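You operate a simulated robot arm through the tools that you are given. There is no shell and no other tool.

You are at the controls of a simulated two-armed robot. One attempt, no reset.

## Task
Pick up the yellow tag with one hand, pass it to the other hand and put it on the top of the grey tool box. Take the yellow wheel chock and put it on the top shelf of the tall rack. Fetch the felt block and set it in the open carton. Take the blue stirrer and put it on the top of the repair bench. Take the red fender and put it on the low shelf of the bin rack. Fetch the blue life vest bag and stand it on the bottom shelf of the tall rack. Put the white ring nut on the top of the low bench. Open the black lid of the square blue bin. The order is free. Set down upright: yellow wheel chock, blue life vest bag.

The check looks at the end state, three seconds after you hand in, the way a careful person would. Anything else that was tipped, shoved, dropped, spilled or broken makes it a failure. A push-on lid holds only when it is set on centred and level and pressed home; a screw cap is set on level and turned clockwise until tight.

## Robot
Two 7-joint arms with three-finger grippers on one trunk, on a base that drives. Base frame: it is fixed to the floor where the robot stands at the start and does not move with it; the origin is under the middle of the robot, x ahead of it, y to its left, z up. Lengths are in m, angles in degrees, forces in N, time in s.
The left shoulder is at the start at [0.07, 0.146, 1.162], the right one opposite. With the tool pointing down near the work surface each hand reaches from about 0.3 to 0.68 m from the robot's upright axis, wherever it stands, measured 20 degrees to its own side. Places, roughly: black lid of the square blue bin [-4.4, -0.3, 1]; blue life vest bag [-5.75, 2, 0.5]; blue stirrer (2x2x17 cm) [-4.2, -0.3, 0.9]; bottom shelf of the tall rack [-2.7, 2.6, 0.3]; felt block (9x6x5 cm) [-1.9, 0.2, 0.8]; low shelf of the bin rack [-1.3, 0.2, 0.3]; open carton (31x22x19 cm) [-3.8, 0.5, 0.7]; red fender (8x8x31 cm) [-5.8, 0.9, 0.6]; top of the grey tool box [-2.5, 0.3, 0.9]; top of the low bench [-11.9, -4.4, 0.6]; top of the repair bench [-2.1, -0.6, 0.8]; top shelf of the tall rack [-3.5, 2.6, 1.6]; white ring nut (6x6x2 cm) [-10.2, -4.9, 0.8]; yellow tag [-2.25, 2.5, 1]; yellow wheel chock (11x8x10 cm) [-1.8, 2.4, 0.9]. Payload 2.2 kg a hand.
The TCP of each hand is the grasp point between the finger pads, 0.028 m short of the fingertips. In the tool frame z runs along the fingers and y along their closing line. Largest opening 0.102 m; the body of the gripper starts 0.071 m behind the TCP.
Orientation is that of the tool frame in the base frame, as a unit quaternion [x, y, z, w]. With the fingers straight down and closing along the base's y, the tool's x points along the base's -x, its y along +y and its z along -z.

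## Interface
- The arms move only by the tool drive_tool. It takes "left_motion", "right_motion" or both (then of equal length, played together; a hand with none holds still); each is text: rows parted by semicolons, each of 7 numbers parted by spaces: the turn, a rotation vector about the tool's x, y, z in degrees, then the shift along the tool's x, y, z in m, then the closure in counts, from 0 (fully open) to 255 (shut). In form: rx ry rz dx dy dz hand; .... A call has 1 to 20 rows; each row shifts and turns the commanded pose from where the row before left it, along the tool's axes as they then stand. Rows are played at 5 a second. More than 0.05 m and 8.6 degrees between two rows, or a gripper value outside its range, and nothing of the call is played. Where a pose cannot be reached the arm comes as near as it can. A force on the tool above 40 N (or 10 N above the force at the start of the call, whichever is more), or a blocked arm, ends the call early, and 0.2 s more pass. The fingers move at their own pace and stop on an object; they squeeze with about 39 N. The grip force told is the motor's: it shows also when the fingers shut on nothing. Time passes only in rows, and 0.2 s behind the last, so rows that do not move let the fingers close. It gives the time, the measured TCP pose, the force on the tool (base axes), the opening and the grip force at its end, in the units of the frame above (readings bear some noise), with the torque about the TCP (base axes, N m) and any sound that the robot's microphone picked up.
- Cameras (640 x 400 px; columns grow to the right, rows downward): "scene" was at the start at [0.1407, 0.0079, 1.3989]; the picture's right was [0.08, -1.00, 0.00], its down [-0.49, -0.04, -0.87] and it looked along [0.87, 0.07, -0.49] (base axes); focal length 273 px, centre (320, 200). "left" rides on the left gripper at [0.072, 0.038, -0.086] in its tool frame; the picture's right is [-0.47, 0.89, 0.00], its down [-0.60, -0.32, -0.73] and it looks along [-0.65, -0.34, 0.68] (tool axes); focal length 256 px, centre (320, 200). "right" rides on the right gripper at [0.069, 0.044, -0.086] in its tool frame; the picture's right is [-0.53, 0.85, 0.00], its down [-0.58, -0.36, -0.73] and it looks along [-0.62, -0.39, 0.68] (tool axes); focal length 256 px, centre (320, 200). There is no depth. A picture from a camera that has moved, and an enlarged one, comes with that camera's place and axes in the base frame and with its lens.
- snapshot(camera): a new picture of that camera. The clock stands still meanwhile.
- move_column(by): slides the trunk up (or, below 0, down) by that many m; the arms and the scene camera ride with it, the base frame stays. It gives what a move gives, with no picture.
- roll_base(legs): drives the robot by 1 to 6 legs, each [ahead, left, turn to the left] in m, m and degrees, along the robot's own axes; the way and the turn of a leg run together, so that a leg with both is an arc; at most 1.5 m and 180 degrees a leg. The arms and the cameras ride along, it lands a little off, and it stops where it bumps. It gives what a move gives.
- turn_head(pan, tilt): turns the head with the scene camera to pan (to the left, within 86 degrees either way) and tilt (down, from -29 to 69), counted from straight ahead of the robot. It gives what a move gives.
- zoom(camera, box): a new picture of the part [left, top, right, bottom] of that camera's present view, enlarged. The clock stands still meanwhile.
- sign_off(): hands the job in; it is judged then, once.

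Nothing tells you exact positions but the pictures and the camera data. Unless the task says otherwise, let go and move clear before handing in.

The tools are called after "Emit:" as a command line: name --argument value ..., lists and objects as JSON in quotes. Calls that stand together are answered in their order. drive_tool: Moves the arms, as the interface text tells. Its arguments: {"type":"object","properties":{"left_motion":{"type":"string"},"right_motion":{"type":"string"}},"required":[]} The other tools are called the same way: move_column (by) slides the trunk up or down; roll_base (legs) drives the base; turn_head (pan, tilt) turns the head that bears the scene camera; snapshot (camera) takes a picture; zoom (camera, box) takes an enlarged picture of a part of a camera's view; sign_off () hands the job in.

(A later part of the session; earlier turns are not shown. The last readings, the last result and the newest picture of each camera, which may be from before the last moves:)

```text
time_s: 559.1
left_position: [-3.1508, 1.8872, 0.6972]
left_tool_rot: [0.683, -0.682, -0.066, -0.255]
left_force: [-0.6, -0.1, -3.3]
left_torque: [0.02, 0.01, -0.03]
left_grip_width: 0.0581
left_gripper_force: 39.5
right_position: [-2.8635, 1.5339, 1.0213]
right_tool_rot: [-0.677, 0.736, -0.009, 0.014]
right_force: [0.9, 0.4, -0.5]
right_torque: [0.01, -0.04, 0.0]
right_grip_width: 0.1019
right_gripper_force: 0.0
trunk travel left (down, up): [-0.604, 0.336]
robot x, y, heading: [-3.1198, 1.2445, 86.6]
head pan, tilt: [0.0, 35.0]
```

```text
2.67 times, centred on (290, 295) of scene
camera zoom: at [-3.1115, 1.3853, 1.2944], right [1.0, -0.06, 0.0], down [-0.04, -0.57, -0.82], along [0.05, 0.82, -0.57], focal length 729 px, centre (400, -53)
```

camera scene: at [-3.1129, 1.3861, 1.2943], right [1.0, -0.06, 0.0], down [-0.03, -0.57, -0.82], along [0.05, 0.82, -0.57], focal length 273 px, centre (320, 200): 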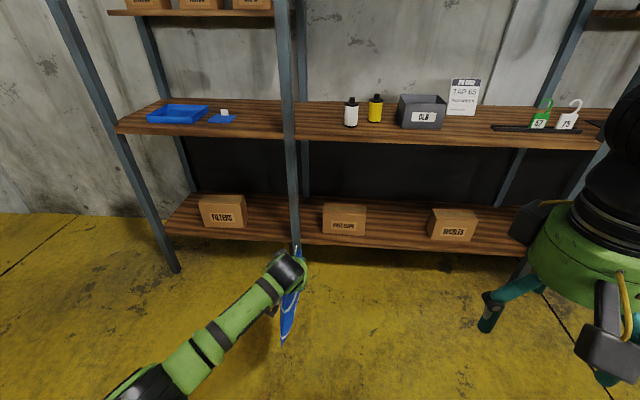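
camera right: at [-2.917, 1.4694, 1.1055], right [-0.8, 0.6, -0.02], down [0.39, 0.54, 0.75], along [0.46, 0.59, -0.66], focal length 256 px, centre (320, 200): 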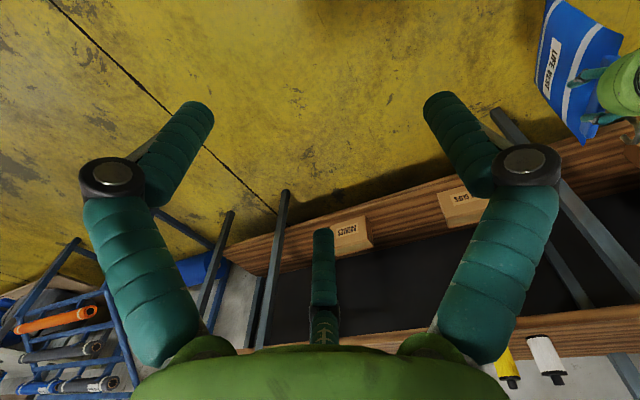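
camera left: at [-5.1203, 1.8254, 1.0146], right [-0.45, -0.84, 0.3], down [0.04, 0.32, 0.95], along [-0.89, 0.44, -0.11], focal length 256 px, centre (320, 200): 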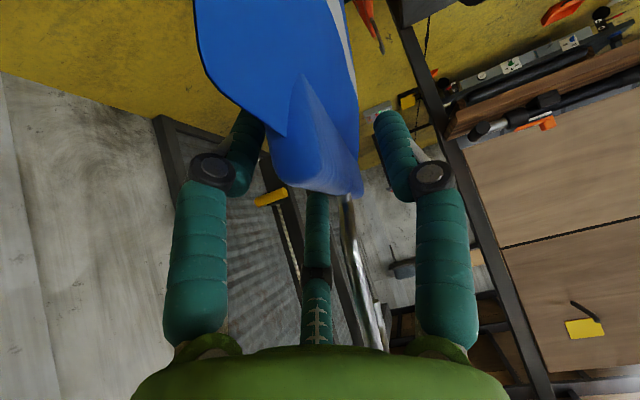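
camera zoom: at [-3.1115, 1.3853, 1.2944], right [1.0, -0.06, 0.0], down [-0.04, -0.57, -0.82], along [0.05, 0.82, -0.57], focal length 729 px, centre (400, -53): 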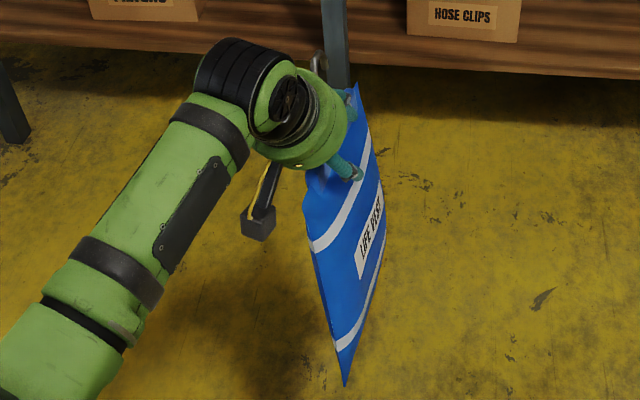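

Emit:
drive_tool --left_motion "-3.2 0 1.6 0 0 0 255; 0 0 0 0 0 0 255" --right_motion "0 0 0 0.04 0 0 0; 0 0 0 0.03 0 0 0"

Emit:
roll_base --legs '[[0, -0.565, 0]]'

Emit:
move_column --by -0.12

Emit:
roll_base --legs '[[0.3, 0, 0]]'

Emit:
snapshot --camera "scene"

Emit:
snapshot --camera "left"

Emit:
snapshot --camera "right"

```text
time_s: 559.7
left_position: [-3.1518, 1.8871, 0.6957]
left_tool_rot: [-0.68, 0.689, 0.089, 0.235]
left_force: [-0.1, 0.0, -4.4]
left_torque: [0.03, 0.03, -0.04]
left_grip_width: 0.058
left_gripper_force: 38.8
right_position: [-2.8685, 1.463, 1.0236]
right_tool_rot: [-0.677, 0.736, -0.01, 0.014]
right_force: [-0.3, 0.4, 0.1]
right_torque: [-0.01, 0.01, -0.02]
right_grip_width: 0.1018
right_gripper_force: 0.1
right hand out of reach, approached as far as the arm can: row 2
trunk travel left (down, up): [-0.604, 0.336]
robot x, y, heading: [-3.1222, 1.2489, 86.1]
head pan, tilt: [0.0, 35.0]
```

```text
time_s: 563.0
left_position: [-2.5652, 1.8535, 0.6976]
left_tool_rot: [-0.682, 0.687, 0.09, 0.235]
left_force: [-0.1, 0.0, -4.0]
left_torque: [0.05, 0.05, -0.01]
left_grip_width: 0.0579
left_gripper_force: 39.1
right_position: [-2.2786, 1.4316, 1.023]
right_tool_rot: [-0.679, 0.734, -0.01, 0.013]
right_force: [0.1, 0.0, 0.8]
right_torque: [0.01, 0.05, 0.0]
right_grip_width: 0.102
right_gripper_force: 0.1
trunk travel left (down, up): [-0.604, 0.336]
robot x, y, heading: [-2.531, 1.2118, 86.8]
head pan, tilt: [0.0, 35.0]
```

```text
time_s: 564.5
left_position: [-2.5653, 1.8518, 0.5767]
left_tool_rot: [-0.682, 0.686, 0.09, 0.235]
left_force: [0.5, 0.0, -3.6]
left_torque: [0.06, 0.03, -0.01]
left_grip_width: 0.0582
left_gripper_force: 38.7
right_position: [-2.279, 1.4308, 0.9044]
right_tool_rot: [-0.68, 0.733, -0.009, 0.013]
right_force: [0.5, 1.5, -0.8]
right_torque: [-0.01, 0.04, -0.01]
right_grip_width: 0.102
right_gripper_force: 0.1
trunk travel left (down, up): [-0.484, 0.456]
robot x, y, heading: [-2.5343, 1.2091, 86.9]
head pan, tilt: [0.0, 35.0]
```

```text
time_s: 566.6
left_position: [-2.5532, 2.1511, 0.5765]
left_tool_rot: [0.685, -0.684, -0.091, -0.234]
left_force: [0.5, -0.2, -3.4]
left_torque: [0.06, 0.02, 0.0]
left_grip_width: 0.0578
left_gripper_force: 38.5
right_position: [-2.266, 1.7319, 0.9047]
right_tool_rot: [-0.682, 0.731, -0.009, 0.013]
right_force: [1.0, 1.0, -0.1]
right_torque: [-0.01, 0.02, 0.0]
right_grip_width: 0.1018
right_gripper_force: 0.0
trunk travel left (down, up): [-0.484, 0.456]
robot x, y, heading: [-2.511, 1.5074, 87.5]
head pan, tilt: [0.0, 35.0]
```

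```text
taken
camera scene: at [-2.5075, 1.649, 1.1743], right [1.0, -0.05, 0.0], down [-0.03, -0.57, -0.82], along [0.04, 0.82, -0.57], focal length 273 px, centre (320, 200)
```

scene: 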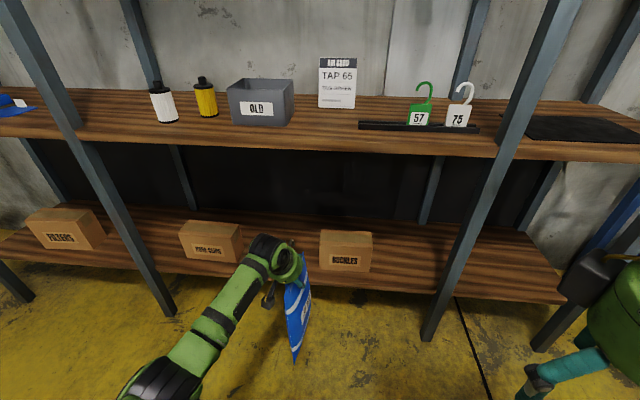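

```text
taken
camera left: at [-2.6054, 2.0485, 0.6108], right [-0.89, 0.46, 0.03], down [0.14, 0.2, 0.97], along [0.44, 0.87, -0.24], focal length 256 px, centre (320, 200)
```

left: 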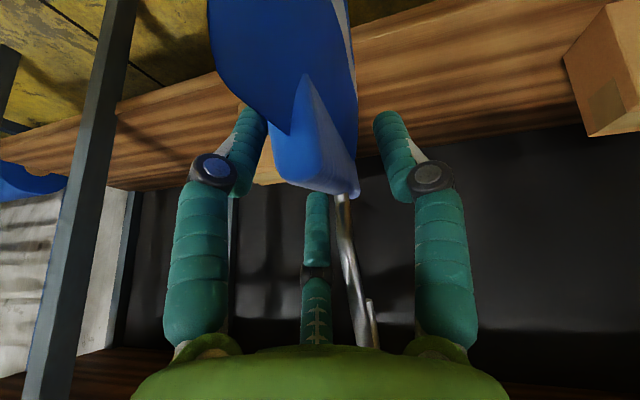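

```text
taken
camera right: at [-2.3167, 1.6652, 0.9881], right [-0.81, 0.59, -0.02], down [0.38, 0.55, 0.75], along [0.45, 0.59, -0.67], focal length 256 px, centre (320, 200)
```

right: 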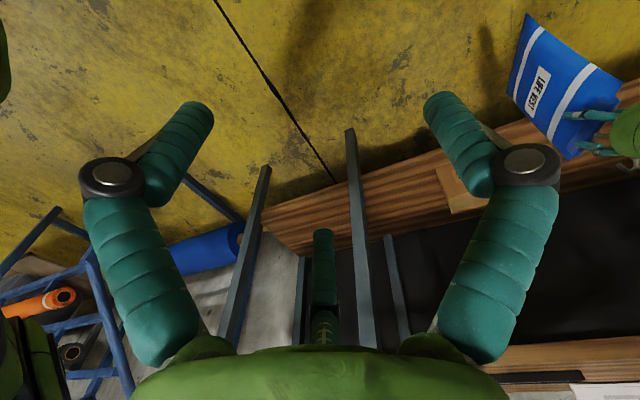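

Emit:
zoom --camera "scene" --box '[250, 220, 370, 370]'

Emit:
zoom --camera "right" --box '[490, 0, 640, 180]'

```text
2.67 times, centred on (310, 295) of scene
camera zoom: at [-2.5075, 1.649, 1.1743], right [1.0, -0.05, 0.0], down [-0.03, -0.57, -0.82], along [0.04, 0.82, -0.57], focal length 729 px, centre (347, -53)
```

zoom: 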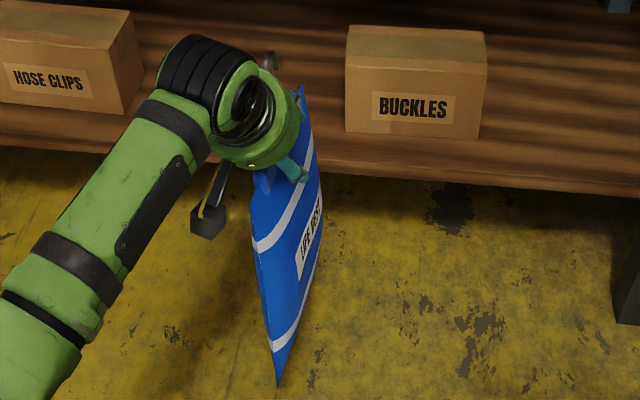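

```text
2.22 times, centred on (565, 90) of right
camera zoom: at [-2.3167, 1.6652, 0.9881], right [-0.81, 0.59, -0.02], down [0.38, 0.55, 0.75], along [0.45, 0.59, -0.67], focal length 569 px, centre (-224, 444)
```

zoom: 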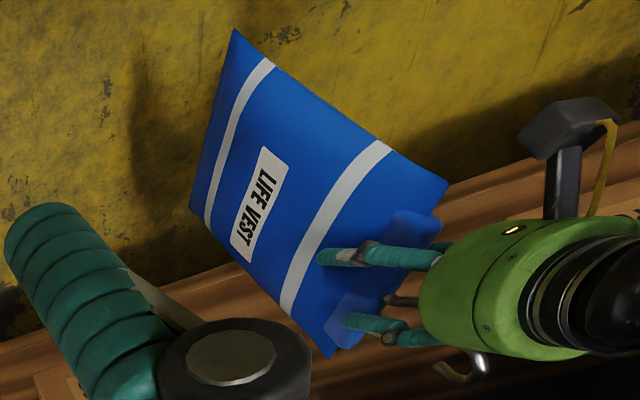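

I solved the bag's corners: it's pitched ~12° too far (bottom toward me) and its top leans ~6° left. I correct both.

Emit:
drive_tool --left_motion "0 -6 0 0 0 0 255; 0 -6 0 0 0 0 255; -4.7 0 3.8 0 0 0 255; 0 0 0 0 0 0 255"

Emit:
zoom --camera "right" --box '[490, 0, 640, 180]'

Emit:
zoom --camera "scene" --box '[250, 220, 370, 370]'

```text
time_s: 567.6
left_position: [-2.5547, 2.1503, 0.5764]
left_tool_rot: [-0.661, 0.671, 0.199, 0.271]
left_force: [0.5, -0.1, -3.8]
left_torque: [-0.08, -0.01, -0.02]
left_grip_width: 0.058
left_gripper_force: 39.0
right_position: [-2.2658, 1.7304, 0.9031]
right_tool_rot: [-0.683, 0.73, -0.009, 0.014]
right_force: [0.4, -0.4, 0.0]
right_torque: [-0.01, -0.03, 0.01]
right_grip_width: 0.1019
right_gripper_force: 0.1
trunk travel left (down, up): [-0.484, 0.456]
robot x, y, heading: [-2.5164, 1.5096, 87.4]
head pan, tilt: [0.0, 35.0]
```

```text
2.22 times, centred on (565, 90) of right
camera zoom: at [-2.317, 1.6648, 0.9882], right [-0.81, 0.59, -0.02], down [0.38, 0.55, 0.75], along [0.45, 0.59, -0.66], focal length 569 px, centre (-224, 444)
```

zoom: 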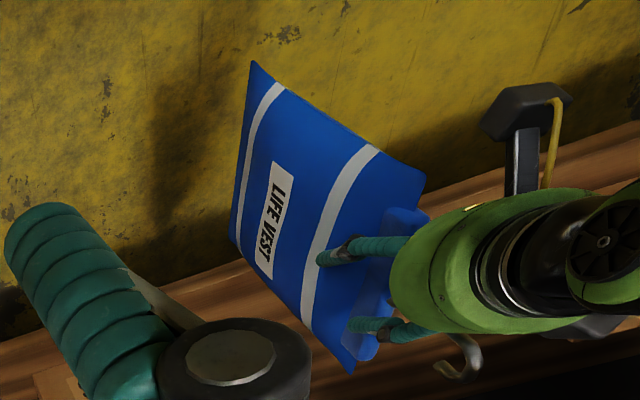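

```text
2.67 times, centred on (310, 295) of scene
camera zoom: at [-2.5078, 1.6485, 1.1744], right [1.0, -0.05, 0.0], down [-0.03, -0.57, -0.82], along [0.04, 0.82, -0.57], focal length 729 px, centre (347, -53)
```

zoom: 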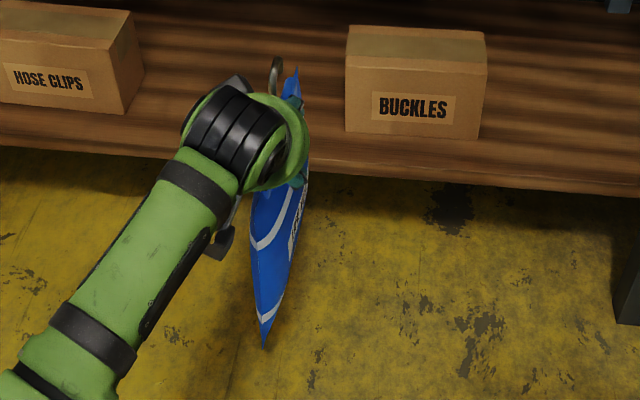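

Emit:
drive_tool --left_motion "0 -5 0 0 0 0 255; 0 0 0 0 0 0 255"

Emit:
move_column --by 0.03

Emit:
roll_base --legs '[[0.17, 0.01, 0]]'

Emit:
snapshot --camera "scene"

Emit:
snapshot --camera "right"

```text
time_s: 568.2
left_position: [-2.5544, 2.1516, 0.5768]
left_tool_rot: [-0.652, 0.658, 0.228, 0.301]
left_force: [0.4, 1.4, -4.6]
left_torque: [-0.11, -0.01, -0.04]
left_grip_width: 0.0581
left_gripper_force: 39.3
right_position: [-2.265, 1.7308, 0.9046]
right_tool_rot: [-0.682, 0.731, -0.009, 0.013]
right_force: [-0.1, 0.7, -0.4]
right_torque: [0.04, 0.02, 0.01]
right_grip_width: 0.1019
right_gripper_force: 0.0
trunk travel left (down, up): [-0.484, 0.456]
robot x, y, heading: [-2.518, 1.5093, 87.5]
head pan, tilt: [0.0, 35.0]
```

```text
time_s: 568.9
left_position: [-2.5541, 2.1507, 0.6074]
left_tool_rot: [-0.652, 0.658, 0.228, 0.299]
left_force: [-0.1, -0.4, -3.6]
left_torque: [-0.1, 0.01, -0.03]
left_grip_width: 0.0584
left_gripper_force: 39.1
right_position: [-2.2661, 1.7313, 0.9342]
right_tool_rot: [-0.683, 0.731, -0.009, 0.013]
right_force: [0.8, 0.3, 0.1]
right_torque: [-0.02, -0.03, -0.01]
right_grip_width: 0.1017
right_gripper_force: 0.1
trunk travel left (down, up): [-0.514, 0.426]
robot x, y, heading: [-2.5142, 1.5091, 87.3]
head pan, tilt: [0.0, 35.0]
```

```text
time_s: 570.4
left_position: [-2.5555, 2.3194, 0.6062]
left_tool_rot: [-0.651, 0.659, 0.227, 0.3]
left_force: [0.2, -0.6, -3.7]
left_torque: [-0.11, -0.03, -0.01]
left_grip_width: 0.0582
left_gripper_force: 39.0
right_position: [-2.2671, 1.9001, 0.9341]
right_tool_rot: [-0.681, 0.732, -0.009, 0.013]
right_force: [-0.4, -0.1, 0.5]
right_torque: [0.01, 0.03, 0.03]
right_grip_width: 0.1021
right_gripper_force: 0.2
trunk travel left (down, up): [-0.514, 0.426]
robot x, y, heading: [-2.5149, 1.6798, 87.2]
head pan, tilt: [0.0, 35.0]
```

```text
taken
camera scene: at [-2.509, 1.8179, 1.2043], right [1.0, -0.05, 0.0], down [-0.03, -0.57, -0.82], along [0.04, 0.82, -0.57], focal length 273 px, centre (320, 200)
```

scene: 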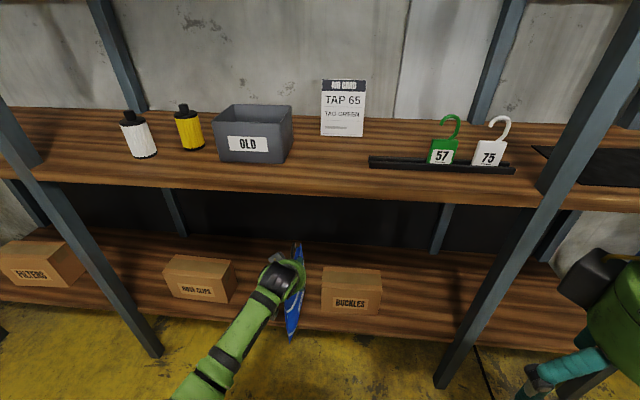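

```text
taken
camera right: at [-2.3182, 1.8336, 1.018], right [-0.8, 0.59, -0.02], down [0.38, 0.55, 0.75], along [0.46, 0.59, -0.67], focal length 256 px, centre (320, 200)
```

right: 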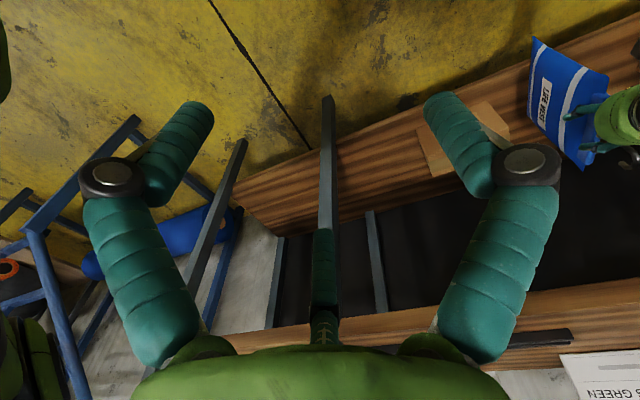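

Emit:
move_column --by -0.04

Emit:
roll_base --legs '[[0.15, 0.005, 0]]'

Emit:
snapshot --camera "scene"

Emit:
zoom --camera "right" --box '[440, 0, 640, 180]'

Emit:
snapshot --camera "left"

```text
time_s: 571.2
left_position: [-2.5542, 2.3202, 0.5661]
left_tool_rot: [-0.651, 0.659, 0.227, 0.301]
left_force: [-0.4, -0.3, -4.0]
left_torque: [-0.08, -0.01, 0.01]
left_grip_width: 0.058
left_gripper_force: 39.4
right_position: [-2.267, 1.8987, 0.8934]
right_tool_rot: [-0.682, 0.731, -0.008, 0.014]
right_force: [-0.4, 0.5, 0.8]
right_torque: [-0.01, 0.01, 0.02]
right_grip_width: 0.1022
right_gripper_force: 0.0
trunk travel left (down, up): [-0.474, 0.466]
robot x, y, heading: [-2.5152, 1.6781, 87.4]
head pan, tilt: [0.0, 35.0]
```

```text
time_s: 572.6
left_position: [-2.5495, 2.4692, 0.5669]
left_tool_rot: [-0.65, 0.66, 0.227, 0.3]
left_force: [-1.2, -2.2, 0.9]
left_torque: [-0.07, 0.0, 0.02]
left_grip_width: 0.0584
left_gripper_force: 39.5
right_position: [-2.2616, 2.0462, 0.8953]
right_tool_rot: [-0.68, 0.733, -0.008, 0.013]
right_force: [-0.7, -0.2, 0.5]
right_torque: [0.0, 0.0, 0.0]
right_grip_width: 0.1021
right_gripper_force: 0.0
trunk travel left (down, up): [-0.474, 0.466]
robot x, y, heading: [-2.5125, 1.8261, 86.7]
head pan, tilt: [0.0, 35.0]
```

```text
taken
camera scene: at [-2.5057, 1.9663, 1.1644], right [1.0, -0.05, 0.0], down [-0.03, -0.57, -0.82], along [0.04, 0.82, -0.57], focal length 273 px, centre (320, 200)
```

scene: 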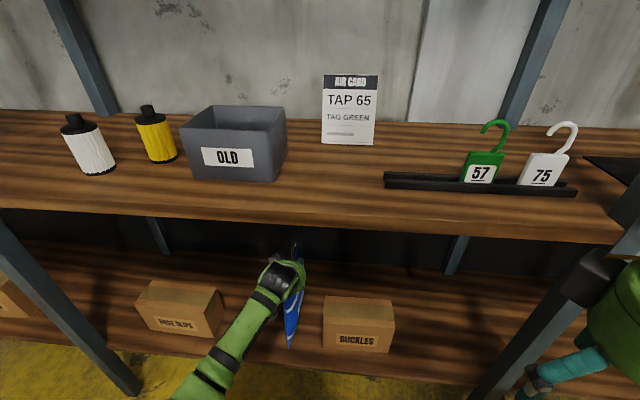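

```text
2.22 times, centred on (540, 90) of right
camera zoom: at [-2.3149, 1.9814, 0.9781], right [-0.8, 0.6, -0.02], down [0.38, 0.54, 0.75], along [0.46, 0.59, -0.66], focal length 569 px, centre (-169, 444)
```

zoom: 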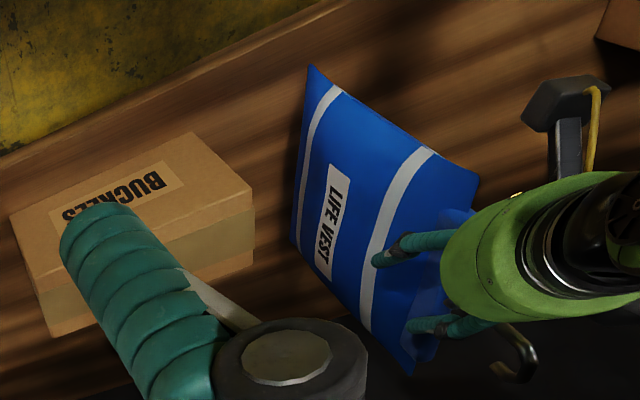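

```text
taken
camera left: at [-2.5949, 2.3584, 0.5732], right [-0.89, 0.38, 0.24], down [0.23, -0.08, 0.97], along [0.39, 0.92, -0.01], focal length 256 px, centre (320, 200)
```

left: 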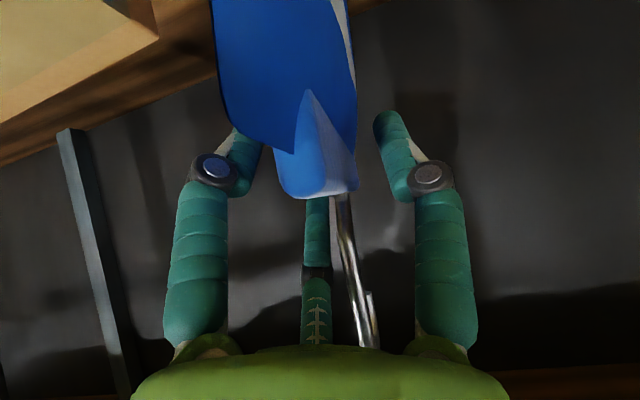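

The bag's bottom already touches the shelf. I press down very slightly to seat it and check its attitude.

Emit:
move_column --by -0.006

Emit:
zoom --camera "right" --box '[440, 0, 640, 180]'

Emit:
zoom --camera "scene" --box '[220, 220, 400, 370]'

```text
time_s: 573.1
left_position: [-2.5508, 2.4684, 0.5662]
left_tool_rot: [-0.648, 0.659, 0.23, 0.305]
left_force: [-3.1, -7.1, 18.7]
left_torque: [-0.74, 0.39, 0.28]
left_grip_width: 0.0584
left_gripper_force: 39.5
right_position: [-2.2626, 2.0438, 0.8896]
right_tool_rot: [-0.68, 0.733, -0.007, 0.016]
right_force: [0.3, 0.3, 0.3]
right_torque: [0.03, 0.0, 0.02]
right_grip_width: 0.102
right_gripper_force: 0.0
trunk travel left (down, up): [-0.468, 0.472]
robot x, y, heading: [-2.5111, 1.8287, 87.0]
head pan, tilt: [0.0, 35.0]
```

```text
2.22 times, centred on (540, 90) of right
camera zoom: at [-2.3151, 1.9782, 0.973], right [-0.8, 0.6, -0.02], down [0.38, 0.54, 0.75], along [0.46, 0.59, -0.66], focal length 569 px, centre (-169, 444)
```

zoom: 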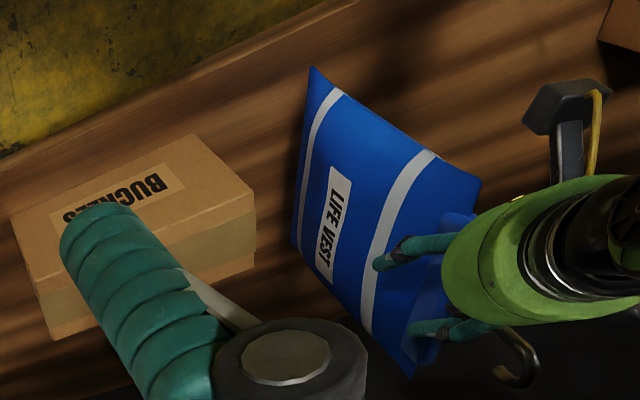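

```text
2.67 times, centred on (310, 295) of scene
camera zoom: at [-2.5059, 1.9623, 1.1592], right [1.0, -0.05, 0.0], down [-0.03, -0.57, -0.82], along [0.04, 0.82, -0.57], focal length 729 px, centre (347, -53)
```

zoom: 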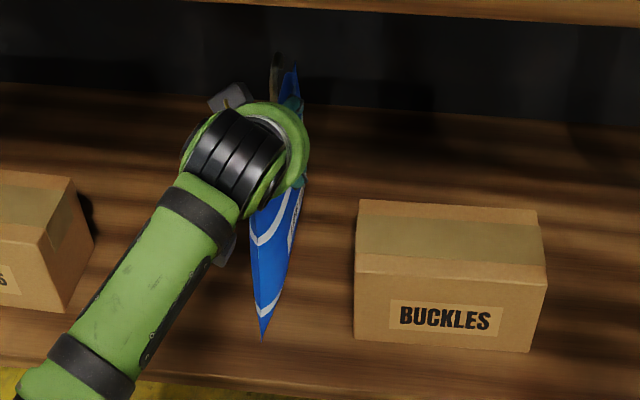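

The bag stands upright within ~2°, but a thin pouch could tip, so I lift it a little, bring it ~5 cm right next to the BUCKLES box and lean it a touch that way before letting go.

Emit:
drive_tool --left_motion "0 0 0 -0.0098 -0.0013 -0.0099 255; 0 0 0 0.0006 -0.0267 0.0028 255; 0 0 0 0.0006 -0.0267 0.0028 255; -1.8 0 1.76 0 0 0 255; 0 0 0 0 0 0 255"

Emit:
zoom --camera "right" --box '[440, 0, 640, 180]'

Emit:
zoom --camera "scene" --box '[220, 220, 400, 370]'

```text
time_s: 574.3
left_position: [-2.4952, 2.4684, 0.5742]
left_tool_rot: [-0.644, 0.667, 0.241, 0.286]
left_force: [-0.5, 0.7, -3.6]
left_torque: [-0.07, -0.06, 0.01]
left_grip_width: 0.0583
left_gripper_force: 39.0
right_position: [-2.2629, 2.0477, 0.8877]
right_tool_rot: [-0.68, 0.733, -0.009, 0.013]
right_force: [-0.2, 0.5, 0.6]
right_torque: [-0.02, -0.03, 0.0]
right_grip_width: 0.1021
right_gripper_force: 0.0
trunk travel left (down, up): [-0.468, 0.472]
robot x, y, heading: [-2.5102, 1.8287, 86.8]
head pan, tilt: [0.0, 35.0]
```

```text
2.22 times, centred on (540, 90) of right
camera zoom: at [-2.3148, 1.9818, 0.9721], right [-0.8, 0.6, -0.02], down [0.38, 0.54, 0.75], along [0.46, 0.59, -0.66], focal length 569 px, centre (-169, 444)
```

zoom: 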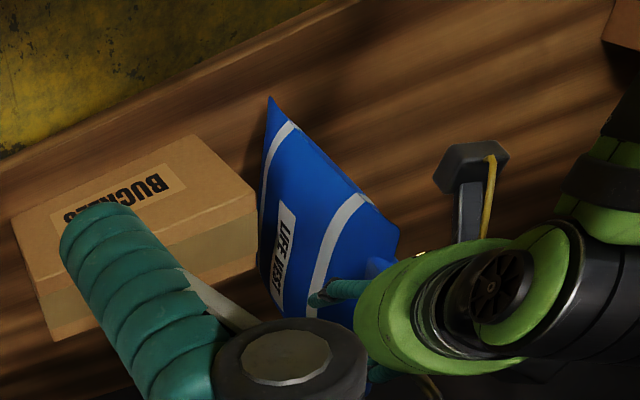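

```text
2.67 times, centred on (310, 295) of scene
camera zoom: at [-2.5056, 1.9667, 1.1584], right [1.0, -0.05, 0.0], down [-0.03, -0.57, -0.82], along [0.04, 0.82, -0.57], focal length 729 px, centre (347, -53)
```

zoom: 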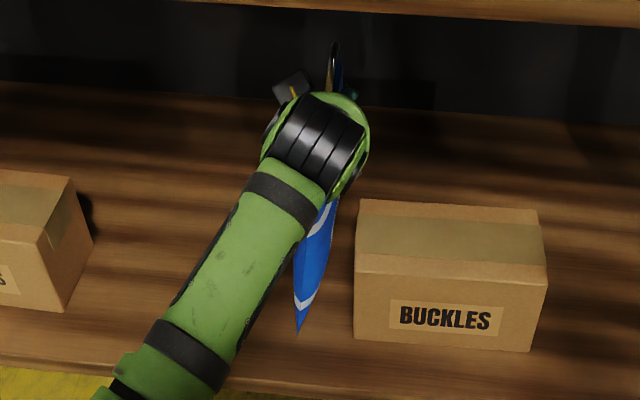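

Emit:
drive_tool --left_motion "2.4 0 -2.4 0 0 0 255; 0 0 0 0.004 0.0004 0.004 255; 0 0 0 0.003 0.0003 0.003 255; 0 0 0 0 0 0 255"

Emit:
zoom --camera "scene" --box '[220, 220, 400, 370]'

Emit:
zoom --camera "right" --box '[440, 0, 640, 180]'

```text
time_s: 575.3
left_position: [-2.4969, 2.4697, 0.5654]
left_tool_rot: [-0.652, 0.657, 0.224, 0.306]
left_force: [-0.8, -0.1, 2.3]
left_torque: [0.48, 0.03, 0.08]
left_grip_width: 0.0581
left_gripper_force: 39.1
right_position: [-2.263, 2.0464, 0.8879]
right_tool_rot: [-0.68, 0.733, -0.009, 0.014]
right_force: [-0.4, 0.0, -0.1]
right_torque: [0.0, -0.03, -0.01]
right_grip_width: 0.102
right_gripper_force: 0.1
trunk travel left (down, up): [-0.468, 0.472]
robot x, y, heading: [-2.5138, 1.8297, 86.8]
head pan, tilt: [0.0, 35.0]
```

```text
2.67 times, centred on (310, 295) of scene
camera zoom: at [-2.5058, 1.9655, 1.1586], right [1.0, -0.05, 0.0], down [-0.03, -0.57, -0.82], along [0.04, 0.82, -0.57], focal length 729 px, centre (347, -53)
```

zoom: 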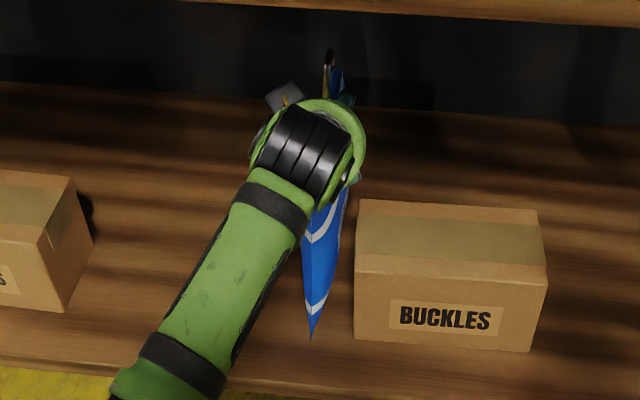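

```text
2.22 times, centred on (540, 90) of right
camera zoom: at [-2.3149, 1.9808, 0.9724], right [-0.8, 0.6, -0.02], down [0.38, 0.54, 0.75], along [0.46, 0.59, -0.66], focal length 569 px, centre (-169, 444)
```

zoom: 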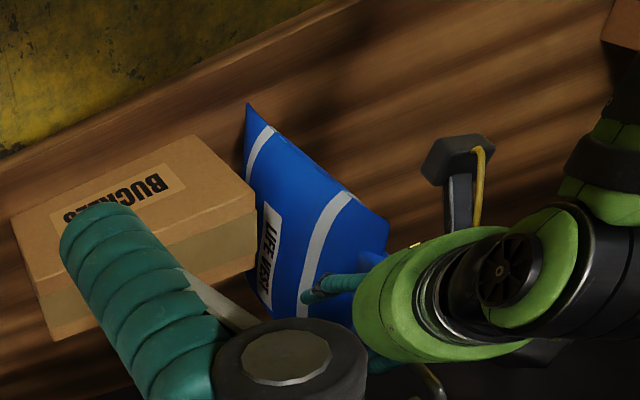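

Emit:
drive_tool --left_motion "0 0 0 0.002 0.0002 0.002 255; 0 0 0 0 0 0 100; 0 0 0 0 0 0 60; 0 0 0 0 0 0 20; 0 0 0 0 0 0 0; 0 0 0 0 0 0 0"

Emit:
zoom --camera "scene" --box '[220, 220, 400, 370]'

Emit:
snapshot --camera "left"

Emit:
zoom --camera "right" --box '[440, 0, 640, 180]'

```text
time_s: 576.7
left_position: [-2.4961, 2.4687, 0.5629]
left_tool_rot: [-0.652, 0.658, 0.222, 0.305]
left_force: [-1.0, -0.9, -0.1]
left_torque: [0.0, -0.05, 0.02]
left_grip_width: 0.1021
left_gripper_force: 0.1
right_position: [-2.2623, 2.0483, 0.8873]
right_tool_rot: [-0.68, 0.733, -0.008, 0.014]
right_force: [-0.4, -0.8, -0.6]
right_torque: [-0.04, -0.01, -0.02]
right_grip_width: 0.1021
right_gripper_force: 0.1
trunk travel left (down, up): [-0.468, 0.472]
robot x, y, heading: [-2.5147, 1.8275, 87.2]
head pan, tilt: [0.0, 35.0]
```

```text
2.67 times, centred on (310, 295) of scene
camera zoom: at [-2.5057, 1.9661, 1.1585], right [1.0, -0.05, 0.0], down [-0.03, -0.57, -0.82], along [0.04, 0.82, -0.57], focal length 729 px, centre (347, -53)
```

zoom: 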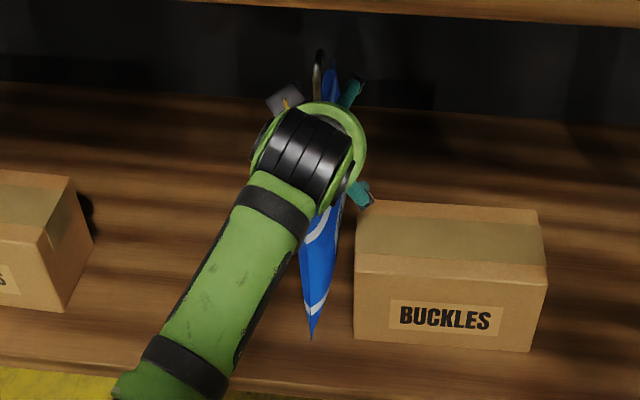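

```text
taken
camera left: at [-2.5411, 2.3581, 0.5685], right [-0.9, 0.38, 0.23], down [0.21, -0.08, 0.97], along [0.39, 0.92, -0.01], focal length 256 px, centre (320, 200)
```

left: 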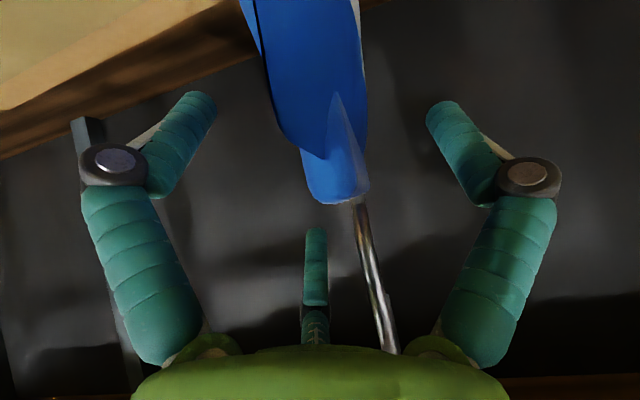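

```text
2.22 times, centred on (540, 90) of right
camera zoom: at [-2.3148, 1.9813, 0.9722], right [-0.8, 0.6, -0.02], down [0.38, 0.54, 0.75], along [0.46, 0.59, -0.66], focal length 569 px, centre (-169, 444)
```

zoom: 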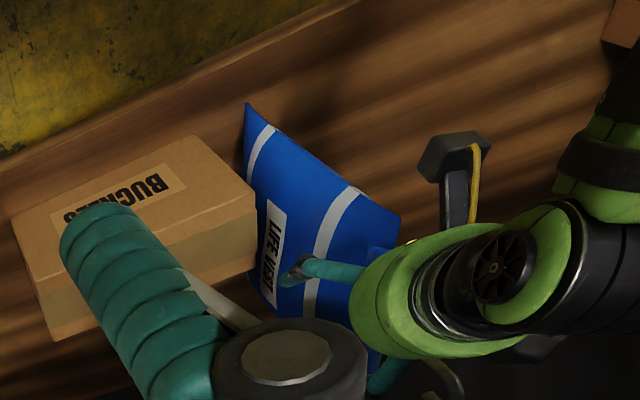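

The bag stands by itself for now. I withdraw the hand very gently and watch.

Emit:
drive_tool --left_motion "0 0 0 0 0 -0.01 0; 0 0 0 0 0 -0.01 0; 0 0 0 0 0 -0.01 0; 0 0 0 0 0 0 0"

Emit:
zoom --camera "right" --box '[440, 0, 640, 180]'

Emit:
snapshot --camera "left"

```text
time_s: 577.7
left_position: [-2.499, 2.448, 0.5825]
left_tool_rot: [-0.652, 0.658, 0.222, 0.305]
left_force: [-0.5, -0.3, -0.1]
left_torque: [-0.04, 0.03, 0.01]
left_grip_width: 0.1022
left_gripper_force: 0.1
right_position: [-2.2627, 2.0475, 0.8874]
right_tool_rot: [-0.68, 0.733, -0.009, 0.014]
right_force: [-0.3, 0.2, -0.5]
right_torque: [0.0, -0.02, -0.05]
right_grip_width: 0.1023
right_gripper_force: 0.1
trunk travel left (down, up): [-0.468, 0.472]
robot x, y, heading: [-2.5145, 1.8276, 87.2]
head pan, tilt: [0.0, 35.0]
```

```text
2.22 times, centred on (540, 90) of right
camera zoom: at [-2.3148, 1.9814, 0.9722], right [-0.8, 0.6, -0.02], down [0.38, 0.54, 0.75], along [0.46, 0.59, -0.66], focal length 569 px, centre (-169, 444)
```

zoom: 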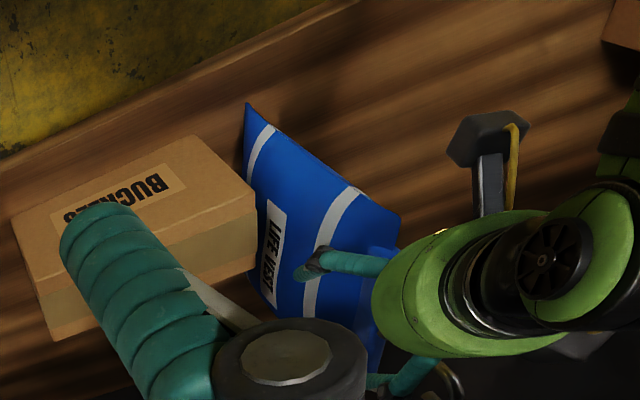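

```text
taken
camera left: at [-2.5445, 2.3372, 0.59], right [-0.9, 0.38, 0.23], down [0.21, -0.08, 0.97], along [0.39, 0.92, -0.01], focal length 256 px, centre (320, 200)
```

left: 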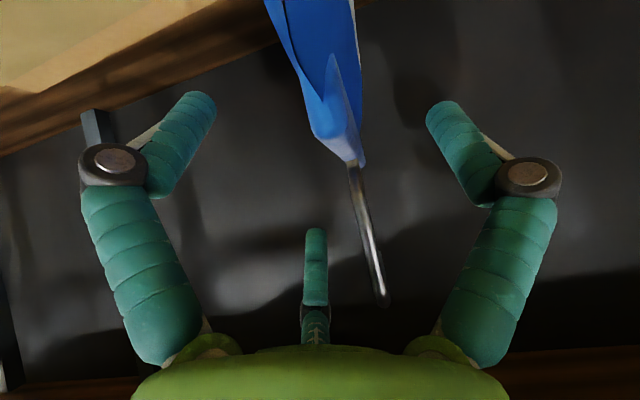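

Emit:
drive_tool --left_motion "0 0 0 0.01 0 -0.02 0; 0 0 0 0.02 0 -0.025 0; 0 0 0 0.025 0 -0.025 0; 0 0 0 0 0 0 0"

Emit:
roll_base --legs '[[-0.4, 0, 0]]'

Emit:
snapshot --camera "scene"

Emit:
zoom --camera "scene" --box '[240, 150, 400, 280]'

```text
time_s: 578.7
left_position: [-2.5098, 2.3595, 0.5926]
left_tool_rot: [-0.652, 0.658, 0.226, 0.303]
left_force: [0.3, 0.3, -1.3]
left_torque: [-0.01, 0.01, -0.02]
left_grip_width: 0.1021
left_gripper_force: 0.0
right_position: [-2.263, 2.0465, 0.8881]
right_tool_rot: [-0.681, 0.732, -0.008, 0.014]
right_force: [0.6, -0.6, -0.1]
right_torque: [-0.01, 0.0, 0.02]
right_grip_width: 0.1019
right_gripper_force: 0.0
trunk travel left (down, up): [-0.468, 0.472]
robot x, y, heading: [-2.5149, 1.8269, 86.8]
head pan, tilt: [0.0, 35.0]
```

```text
time_s: 581.2
left_position: [-2.5332, 1.9748, 0.5903]
left_tool_rot: [-0.655, 0.656, 0.226, 0.301]
left_force: [0.3, -0.3, 0.4]
left_torque: [0.02, -0.01, 0.0]
left_grip_width: 0.1022
left_gripper_force: 0.1
right_position: [-2.2833, 1.6635, 0.8888]
right_tool_rot: [-0.684, 0.73, -0.008, 0.014]
right_force: [0.6, -0.2, -0.3]
right_torque: [0.0, 0.01, -0.04]
right_grip_width: 0.102
right_gripper_force: 0.1
trunk travel left (down, up): [-0.468, 0.472]
robot x, y, heading: [-2.5342, 1.4438, 87.3]
head pan, tilt: [0.0, 35.0]
```

```text
taken
camera scene: at [-2.5257, 1.5807, 1.1585], right [1.0, -0.04, 0.0], down [-0.02, -0.57, -0.82], along [0.04, 0.82, -0.57], focal length 273 px, centre (320, 200)
```

scene: 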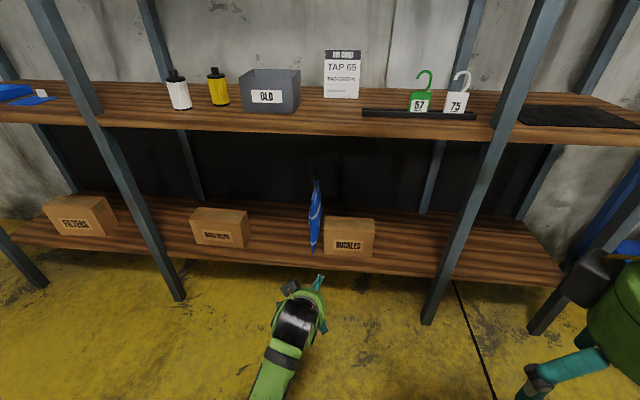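

```text
3.08 times, centred on (320, 215) of scene
camera zoom: at [-2.5257, 1.5807, 1.1585], right [1.0, -0.04, 0.0], down [-0.02, -0.57, -0.82], along [0.04, 0.82, -0.57], focal length 841 px, centre (320, 154)
```

zoom: 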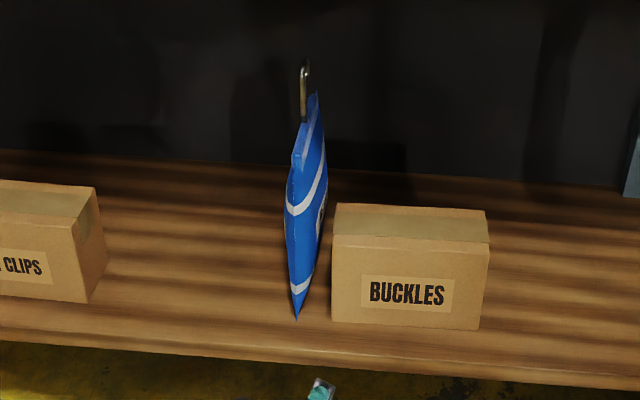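

The blue bag stands upright on the bottom shelf. Last item is the ring nut far in the west; I bring the left hand back to neutral, raise the column and set off.

Emit:
move_column --by 0.4

Emit:
drive_tool --left_motion "-0.87 7.32 0.41 0 0 -0.01 0; -0.87 7.32 0.41 0 0 -0.01 0; -0.87 7.32 0.41 0 0 -0.01 0; -0.87 7.32 0.41 0 0 -0.01 0; -0.87 7.32 0.41 0 0 -0.01 0; -0.87 7.32 0.41 0 0 -0.01 0; 0 0 0 0.035 0.03 -0.01 0; 0 0 0 0.035 0.03 -0.01 0; 0 0 0 0.035 0.03 -0.01 0; 0 0 0 0.03 0.03 -0.01 0; 0 0 0 0 0 0 0"

Emit:
roll_base --legs '[[0, 0, 92], [1.45, 0, 0], [1.0, 0, 0]]'

Emit:
turn_head --pan 30 --tilt 15

Emit:
snapshot --camera "scene"

```text
time_s: 585.0
left_position: [-2.5345, 1.9743, 0.9912]
left_tool_rot: [-0.655, 0.655, 0.225, 0.301]
left_force: [-0.1, -0.4, -0.3]
left_torque: [-0.01, 0.01, 0.01]
left_grip_width: 0.102
left_gripper_force: 0.1
right_position: [-2.2849, 1.6648, 1.2884]
right_tool_rot: [-0.683, 0.73, -0.008, 0.014]
right_force: [0.3, 0.3, 0.2]
right_torque: [0.04, -0.02, -0.01]
right_grip_width: 0.1022
right_gripper_force: 0.1
trunk travel left (down, up): [-0.868, 0.072]
robot x, y, heading: [-2.5309, 1.4405, 87.6]
head pan, tilt: [0.0, 35.0]
```

```text
time_s: 587.1
left_position: [-2.6961, 1.946, 0.9813]
left_tool_rot: [0.715, -0.695, -0.062, 0.029]
left_force: [-0.3, 0.1, 0.9]
left_torque: [-0.02, -0.02, 0.0]
left_grip_width: 0.1019
left_gripper_force: 0.1
left hand out of reach, approached as far as the arm can: row 5, 6, 7, 8, 9, 10
right_position: [-2.2842, 1.6645, 1.2882]
right_tool_rot: [-0.683, 0.73, -0.009, 0.013]
right_force: [0.2, -0.2, 0.5]
right_torque: [0.0, 0.01, 0.03]
right_grip_width: 0.102
right_gripper_force: 0.2
trunk travel left (down, up): [-0.868, 0.072]
robot x, y, heading: [-2.532, 1.4433, 87.7]
head pan, tilt: [0.0, 35.0]
stopped in row 10 (left hand): the arm was blocked; the commanded pose is now the measured one
```

```text
time_s: 603.0
left_position: [-5.5139, 1.4379, 0.9827]
left_tool_rot: [0.998, 0.005, -0.024, 0.064]
left_force: [-0.6, 0.3, -0.2]
left_torque: [0.03, 0.02, -0.02]
left_grip_width: 0.1021
left_gripper_force: 0.1
right_position: [-5.2235, 1.8438, 1.287]
right_tool_rot: [0.999, -0.042, -0.004, -0.016]
right_force: [0.3, -0.5, 0.2]
right_torque: [0.01, -0.01, 0.02]
right_grip_width: 0.1017
right_gripper_force: 0.0
trunk travel left (down, up): [-0.868, 0.072]
robot x, y, heading: [-5.0081, 1.5907, 175.9]
head pan, tilt: [0.0, 35.0]
```

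```text
time_s: 603.9
left_position: [-5.5146, 1.4374, 0.9823]
left_tool_rot: [0.998, 0.005, -0.024, 0.065]
left_force: [-0.3, -0.1, 0.5]
left_torque: [-0.01, -0.04, -0.03]
left_grip_width: 0.102
left_gripper_force: 0.1
right_position: [-5.225, 1.8424, 1.2879]
right_tool_rot: [0.999, -0.042, -0.004, -0.016]
right_force: [0.3, -0.4, 0.4]
right_torque: [-0.01, -0.01, -0.02]
right_grip_width: 0.1018
right_gripper_force: 0.3
trunk travel left (down, up): [-0.868, 0.072]
robot x, y, heading: [-5.0097, 1.5934, 176.3]
head pan, tilt: [30.0, 15.0]
```

```text
taken
camera scene: at [-5.141, 1.5533, 1.5904], right [-0.44, 0.9, 0.0], down [0.23, 0.11, -0.97], along [-0.87, -0.43, -0.26], focal length 273 px, centre (320, 200)
```

scene: 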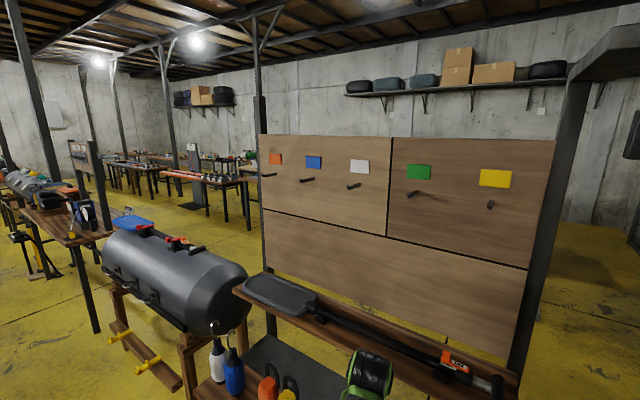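

Emit:
roll_base --legs '[[-0.1, 0, 4], [0, 1.4, 0], [0, 1.4, 0], [0, 1.4, 0]]'

Emit:
turn_head --pan 0 --tilt 12

Emit:
snapshot --camera "scene"

Emit:
turn_head --pan 50 --tilt 12

Emit:
snapshot --camera "scene"

```text
time_s: 625.2
left_position: [-5.5145, -2.8521, 0.983]
left_tool_rot: [0.998, 0.008, -0.023, 0.065]
left_force: [0.2, -0.2, 0.2]
left_torque: [-0.02, 0.02, -0.01]
left_grip_width: 0.1021
left_gripper_force: 0.0
right_position: [-5.2268, -2.4451, 1.2875]
right_tool_rot: [0.999, -0.039, -0.004, -0.016]
right_force: [0.7, 0.0, 0.5]
right_torque: [-0.03, 0.0, 0.02]
right_grip_width: 0.1021
right_gripper_force: 0.1
trunk travel left (down, up): [-0.868, 0.072]
robot x, y, heading: [-5.0073, -2.6995, 176.3]
head pan, tilt: [30.0, 15.0]
```

```text
time_s: 626.1
left_position: [-5.5148, -2.8525, 0.982]
left_tool_rot: [0.998, 0.008, -0.024, 0.064]
left_force: [0.2, 0.5, 0.2]
left_torque: [0.02, -0.02, 0.0]
left_grip_width: 0.102
left_gripper_force: 0.0
right_position: [-5.2261, -2.4449, 1.288]
right_tool_rot: [0.999, -0.04, -0.003, -0.016]
right_force: [-0.3, -0.1, -0.1]
right_torque: [-0.04, -0.02, -0.01]
right_grip_width: 0.1021
right_gripper_force: 0.1
trunk travel left (down, up): [-0.868, 0.072]
robot x, y, heading: [-5.0127, -2.6963, 176.9]
head pan, tilt: [0.0, 12.0]
```

```text
taken
camera scene: at [-5.1508, -2.6871, 1.5953], right [0.06, 1.0, 0.0], down [0.21, -0.01, -0.98], along [-0.98, 0.06, -0.21], focal length 273 px, centre (320, 200)
```

scene: 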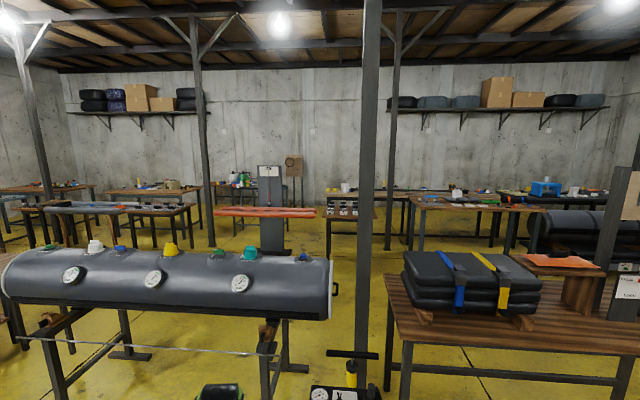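

```text
time_s: 627.3
left_position: [-5.5147, -2.8516, 0.9828]
left_tool_rot: [0.998, 0.007, -0.024, 0.065]
left_force: [0.3, 0.2, -0.3]
left_torque: [-0.02, 0.04, 0.0]
left_grip_width: 0.1021
left_gripper_force: 0.2
right_position: [-5.2272, -2.4448, 1.2883]
right_tool_rot: [0.999, -0.039, -0.004, -0.015]
right_force: [0.0, -0.4, 0.0]
right_torque: [0.03, 0.0, -0.02]
right_grip_width: 0.1022
right_gripper_force: 0.0
trunk travel left (down, up): [-0.868, 0.072]
robot x, y, heading: [-5.0068, -2.6995, 176.8]
head pan, tilt: [50.0, 12.0]
```

```text
taken
camera scene: at [-5.1217, -2.76, 1.5953], right [-0.73, 0.69, 0.0], down [0.14, 0.15, -0.98], along [-0.67, -0.71, -0.21], focal length 273 px, centre (320, 200)
```

scene: 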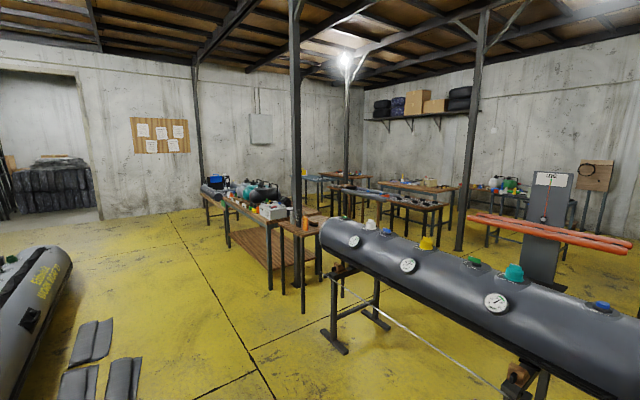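

Looking over the western part: a tank and long bench block the direct way, so I'll go south around them. I turn south and drive down the free lane at x≈-5.75.

Emit:
roll_base --legs '[[0, 0, 93], [0, -0.72, 0], [1.4, 0, 0], [1.4, 0, 0]]'

Emit:
turn_head --pan 0 --tilt 20

Emit:
snapshot --camera "scene"

Emit:
turn_head --pan -60 --tilt 15

Emit:
snapshot --camera "scene"

```text
time_s: 648.5
left_position: [-5.6882, -6.0014, 0.9829]
left_tool_rot: [0.692, 0.718, 0.028, 0.062]
left_force: [-0.5, 0.0, 0.4]
left_torque: [0.0, 0.0, 0.03]
left_grip_width: 0.102
left_gripper_force: 0.1
right_position: [-6.1016, -5.7227, 1.2883]
right_tool_rot: [0.728, 0.686, -0.014, -0.009]
right_force: [-0.5, 0.8, -0.2]
right_torque: [0.0, 0.01, 0.0]
right_grip_width: 0.1021
right_gripper_force: 0.0
trunk travel left (down, up): [-0.868, 0.072]
robot x, y, heading: [-5.8562, -5.4984, -91.9]
head pan, tilt: [50.0, 12.0]
```

```text
time_s: 649.6
left_position: [-5.6883, -6.0009, 0.9806]
left_tool_rot: [0.692, 0.719, 0.028, 0.062]
left_force: [-0.1, 0.4, 0.3]
left_torque: [-0.01, 0.03, 0.02]
left_grip_width: 0.102
left_gripper_force: 0.1
right_position: [-6.102, -5.723, 1.2867]
right_tool_rot: [0.727, 0.686, -0.013, -0.008]
right_force: [-0.2, 0.2, -1.4]
right_torque: [-0.02, 0.02, 0.02]
right_grip_width: 0.1019
right_gripper_force: 0.2
trunk travel left (down, up): [-0.868, 0.072]
robot x, y, heading: [-5.853, -5.4994, -92.2]
head pan, tilt: [0.0, 20.0]
```

```text
taken
camera scene: at [-5.8594, -5.6409, 1.5823], right [-1.0, 0.04, 0.0], down [0.01, 0.34, -0.94], along [-0.03, -0.94, -0.34], focal length 273 px, centre (320, 200)
```

scene: 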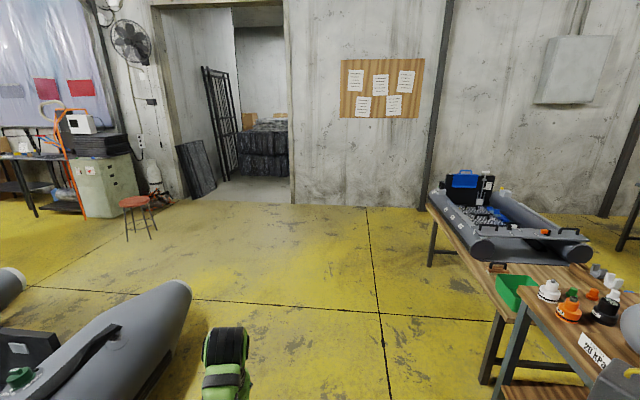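

```text
time_s: 650.9
left_position: [-5.6879, -6.002, 0.9817]
left_tool_rot: [0.692, 0.718, 0.029, 0.063]
left_force: [0.0, 0.2, 0.4]
left_torque: [0.0, -0.02, 0.01]
left_grip_width: 0.1021
left_gripper_force: 0.0
right_position: [-6.1016, -5.7216, 1.2887]
right_tool_rot: [0.728, 0.685, -0.014, -0.008]
right_force: [0.2, -0.3, 0.3]
right_torque: [-0.01, 0.0, 0.0]
right_grip_width: 0.1019
right_gripper_force: 0.2
trunk travel left (down, up): [-0.868, 0.072]
robot x, y, heading: [-5.8533, -5.5008, -92.3]
head pan, tilt: [-60.0, 15.0]
```

```text
taken
camera scene: at [-5.9386, -5.5917, 1.5904], right [-0.47, 0.88, 0.0], down [0.23, 0.12, -0.97], along [-0.85, -0.45, -0.26], focal length 273 px, centre (320, 200)
```

scene: 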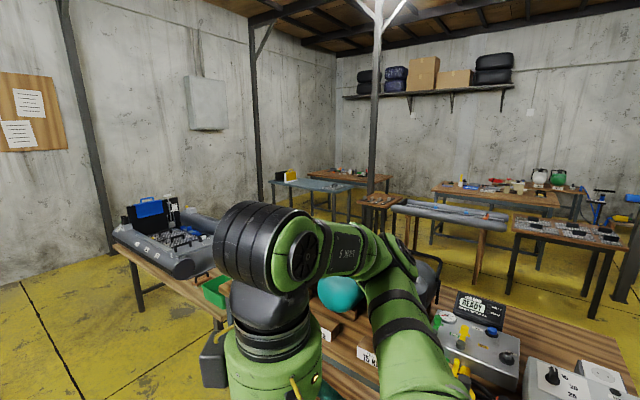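

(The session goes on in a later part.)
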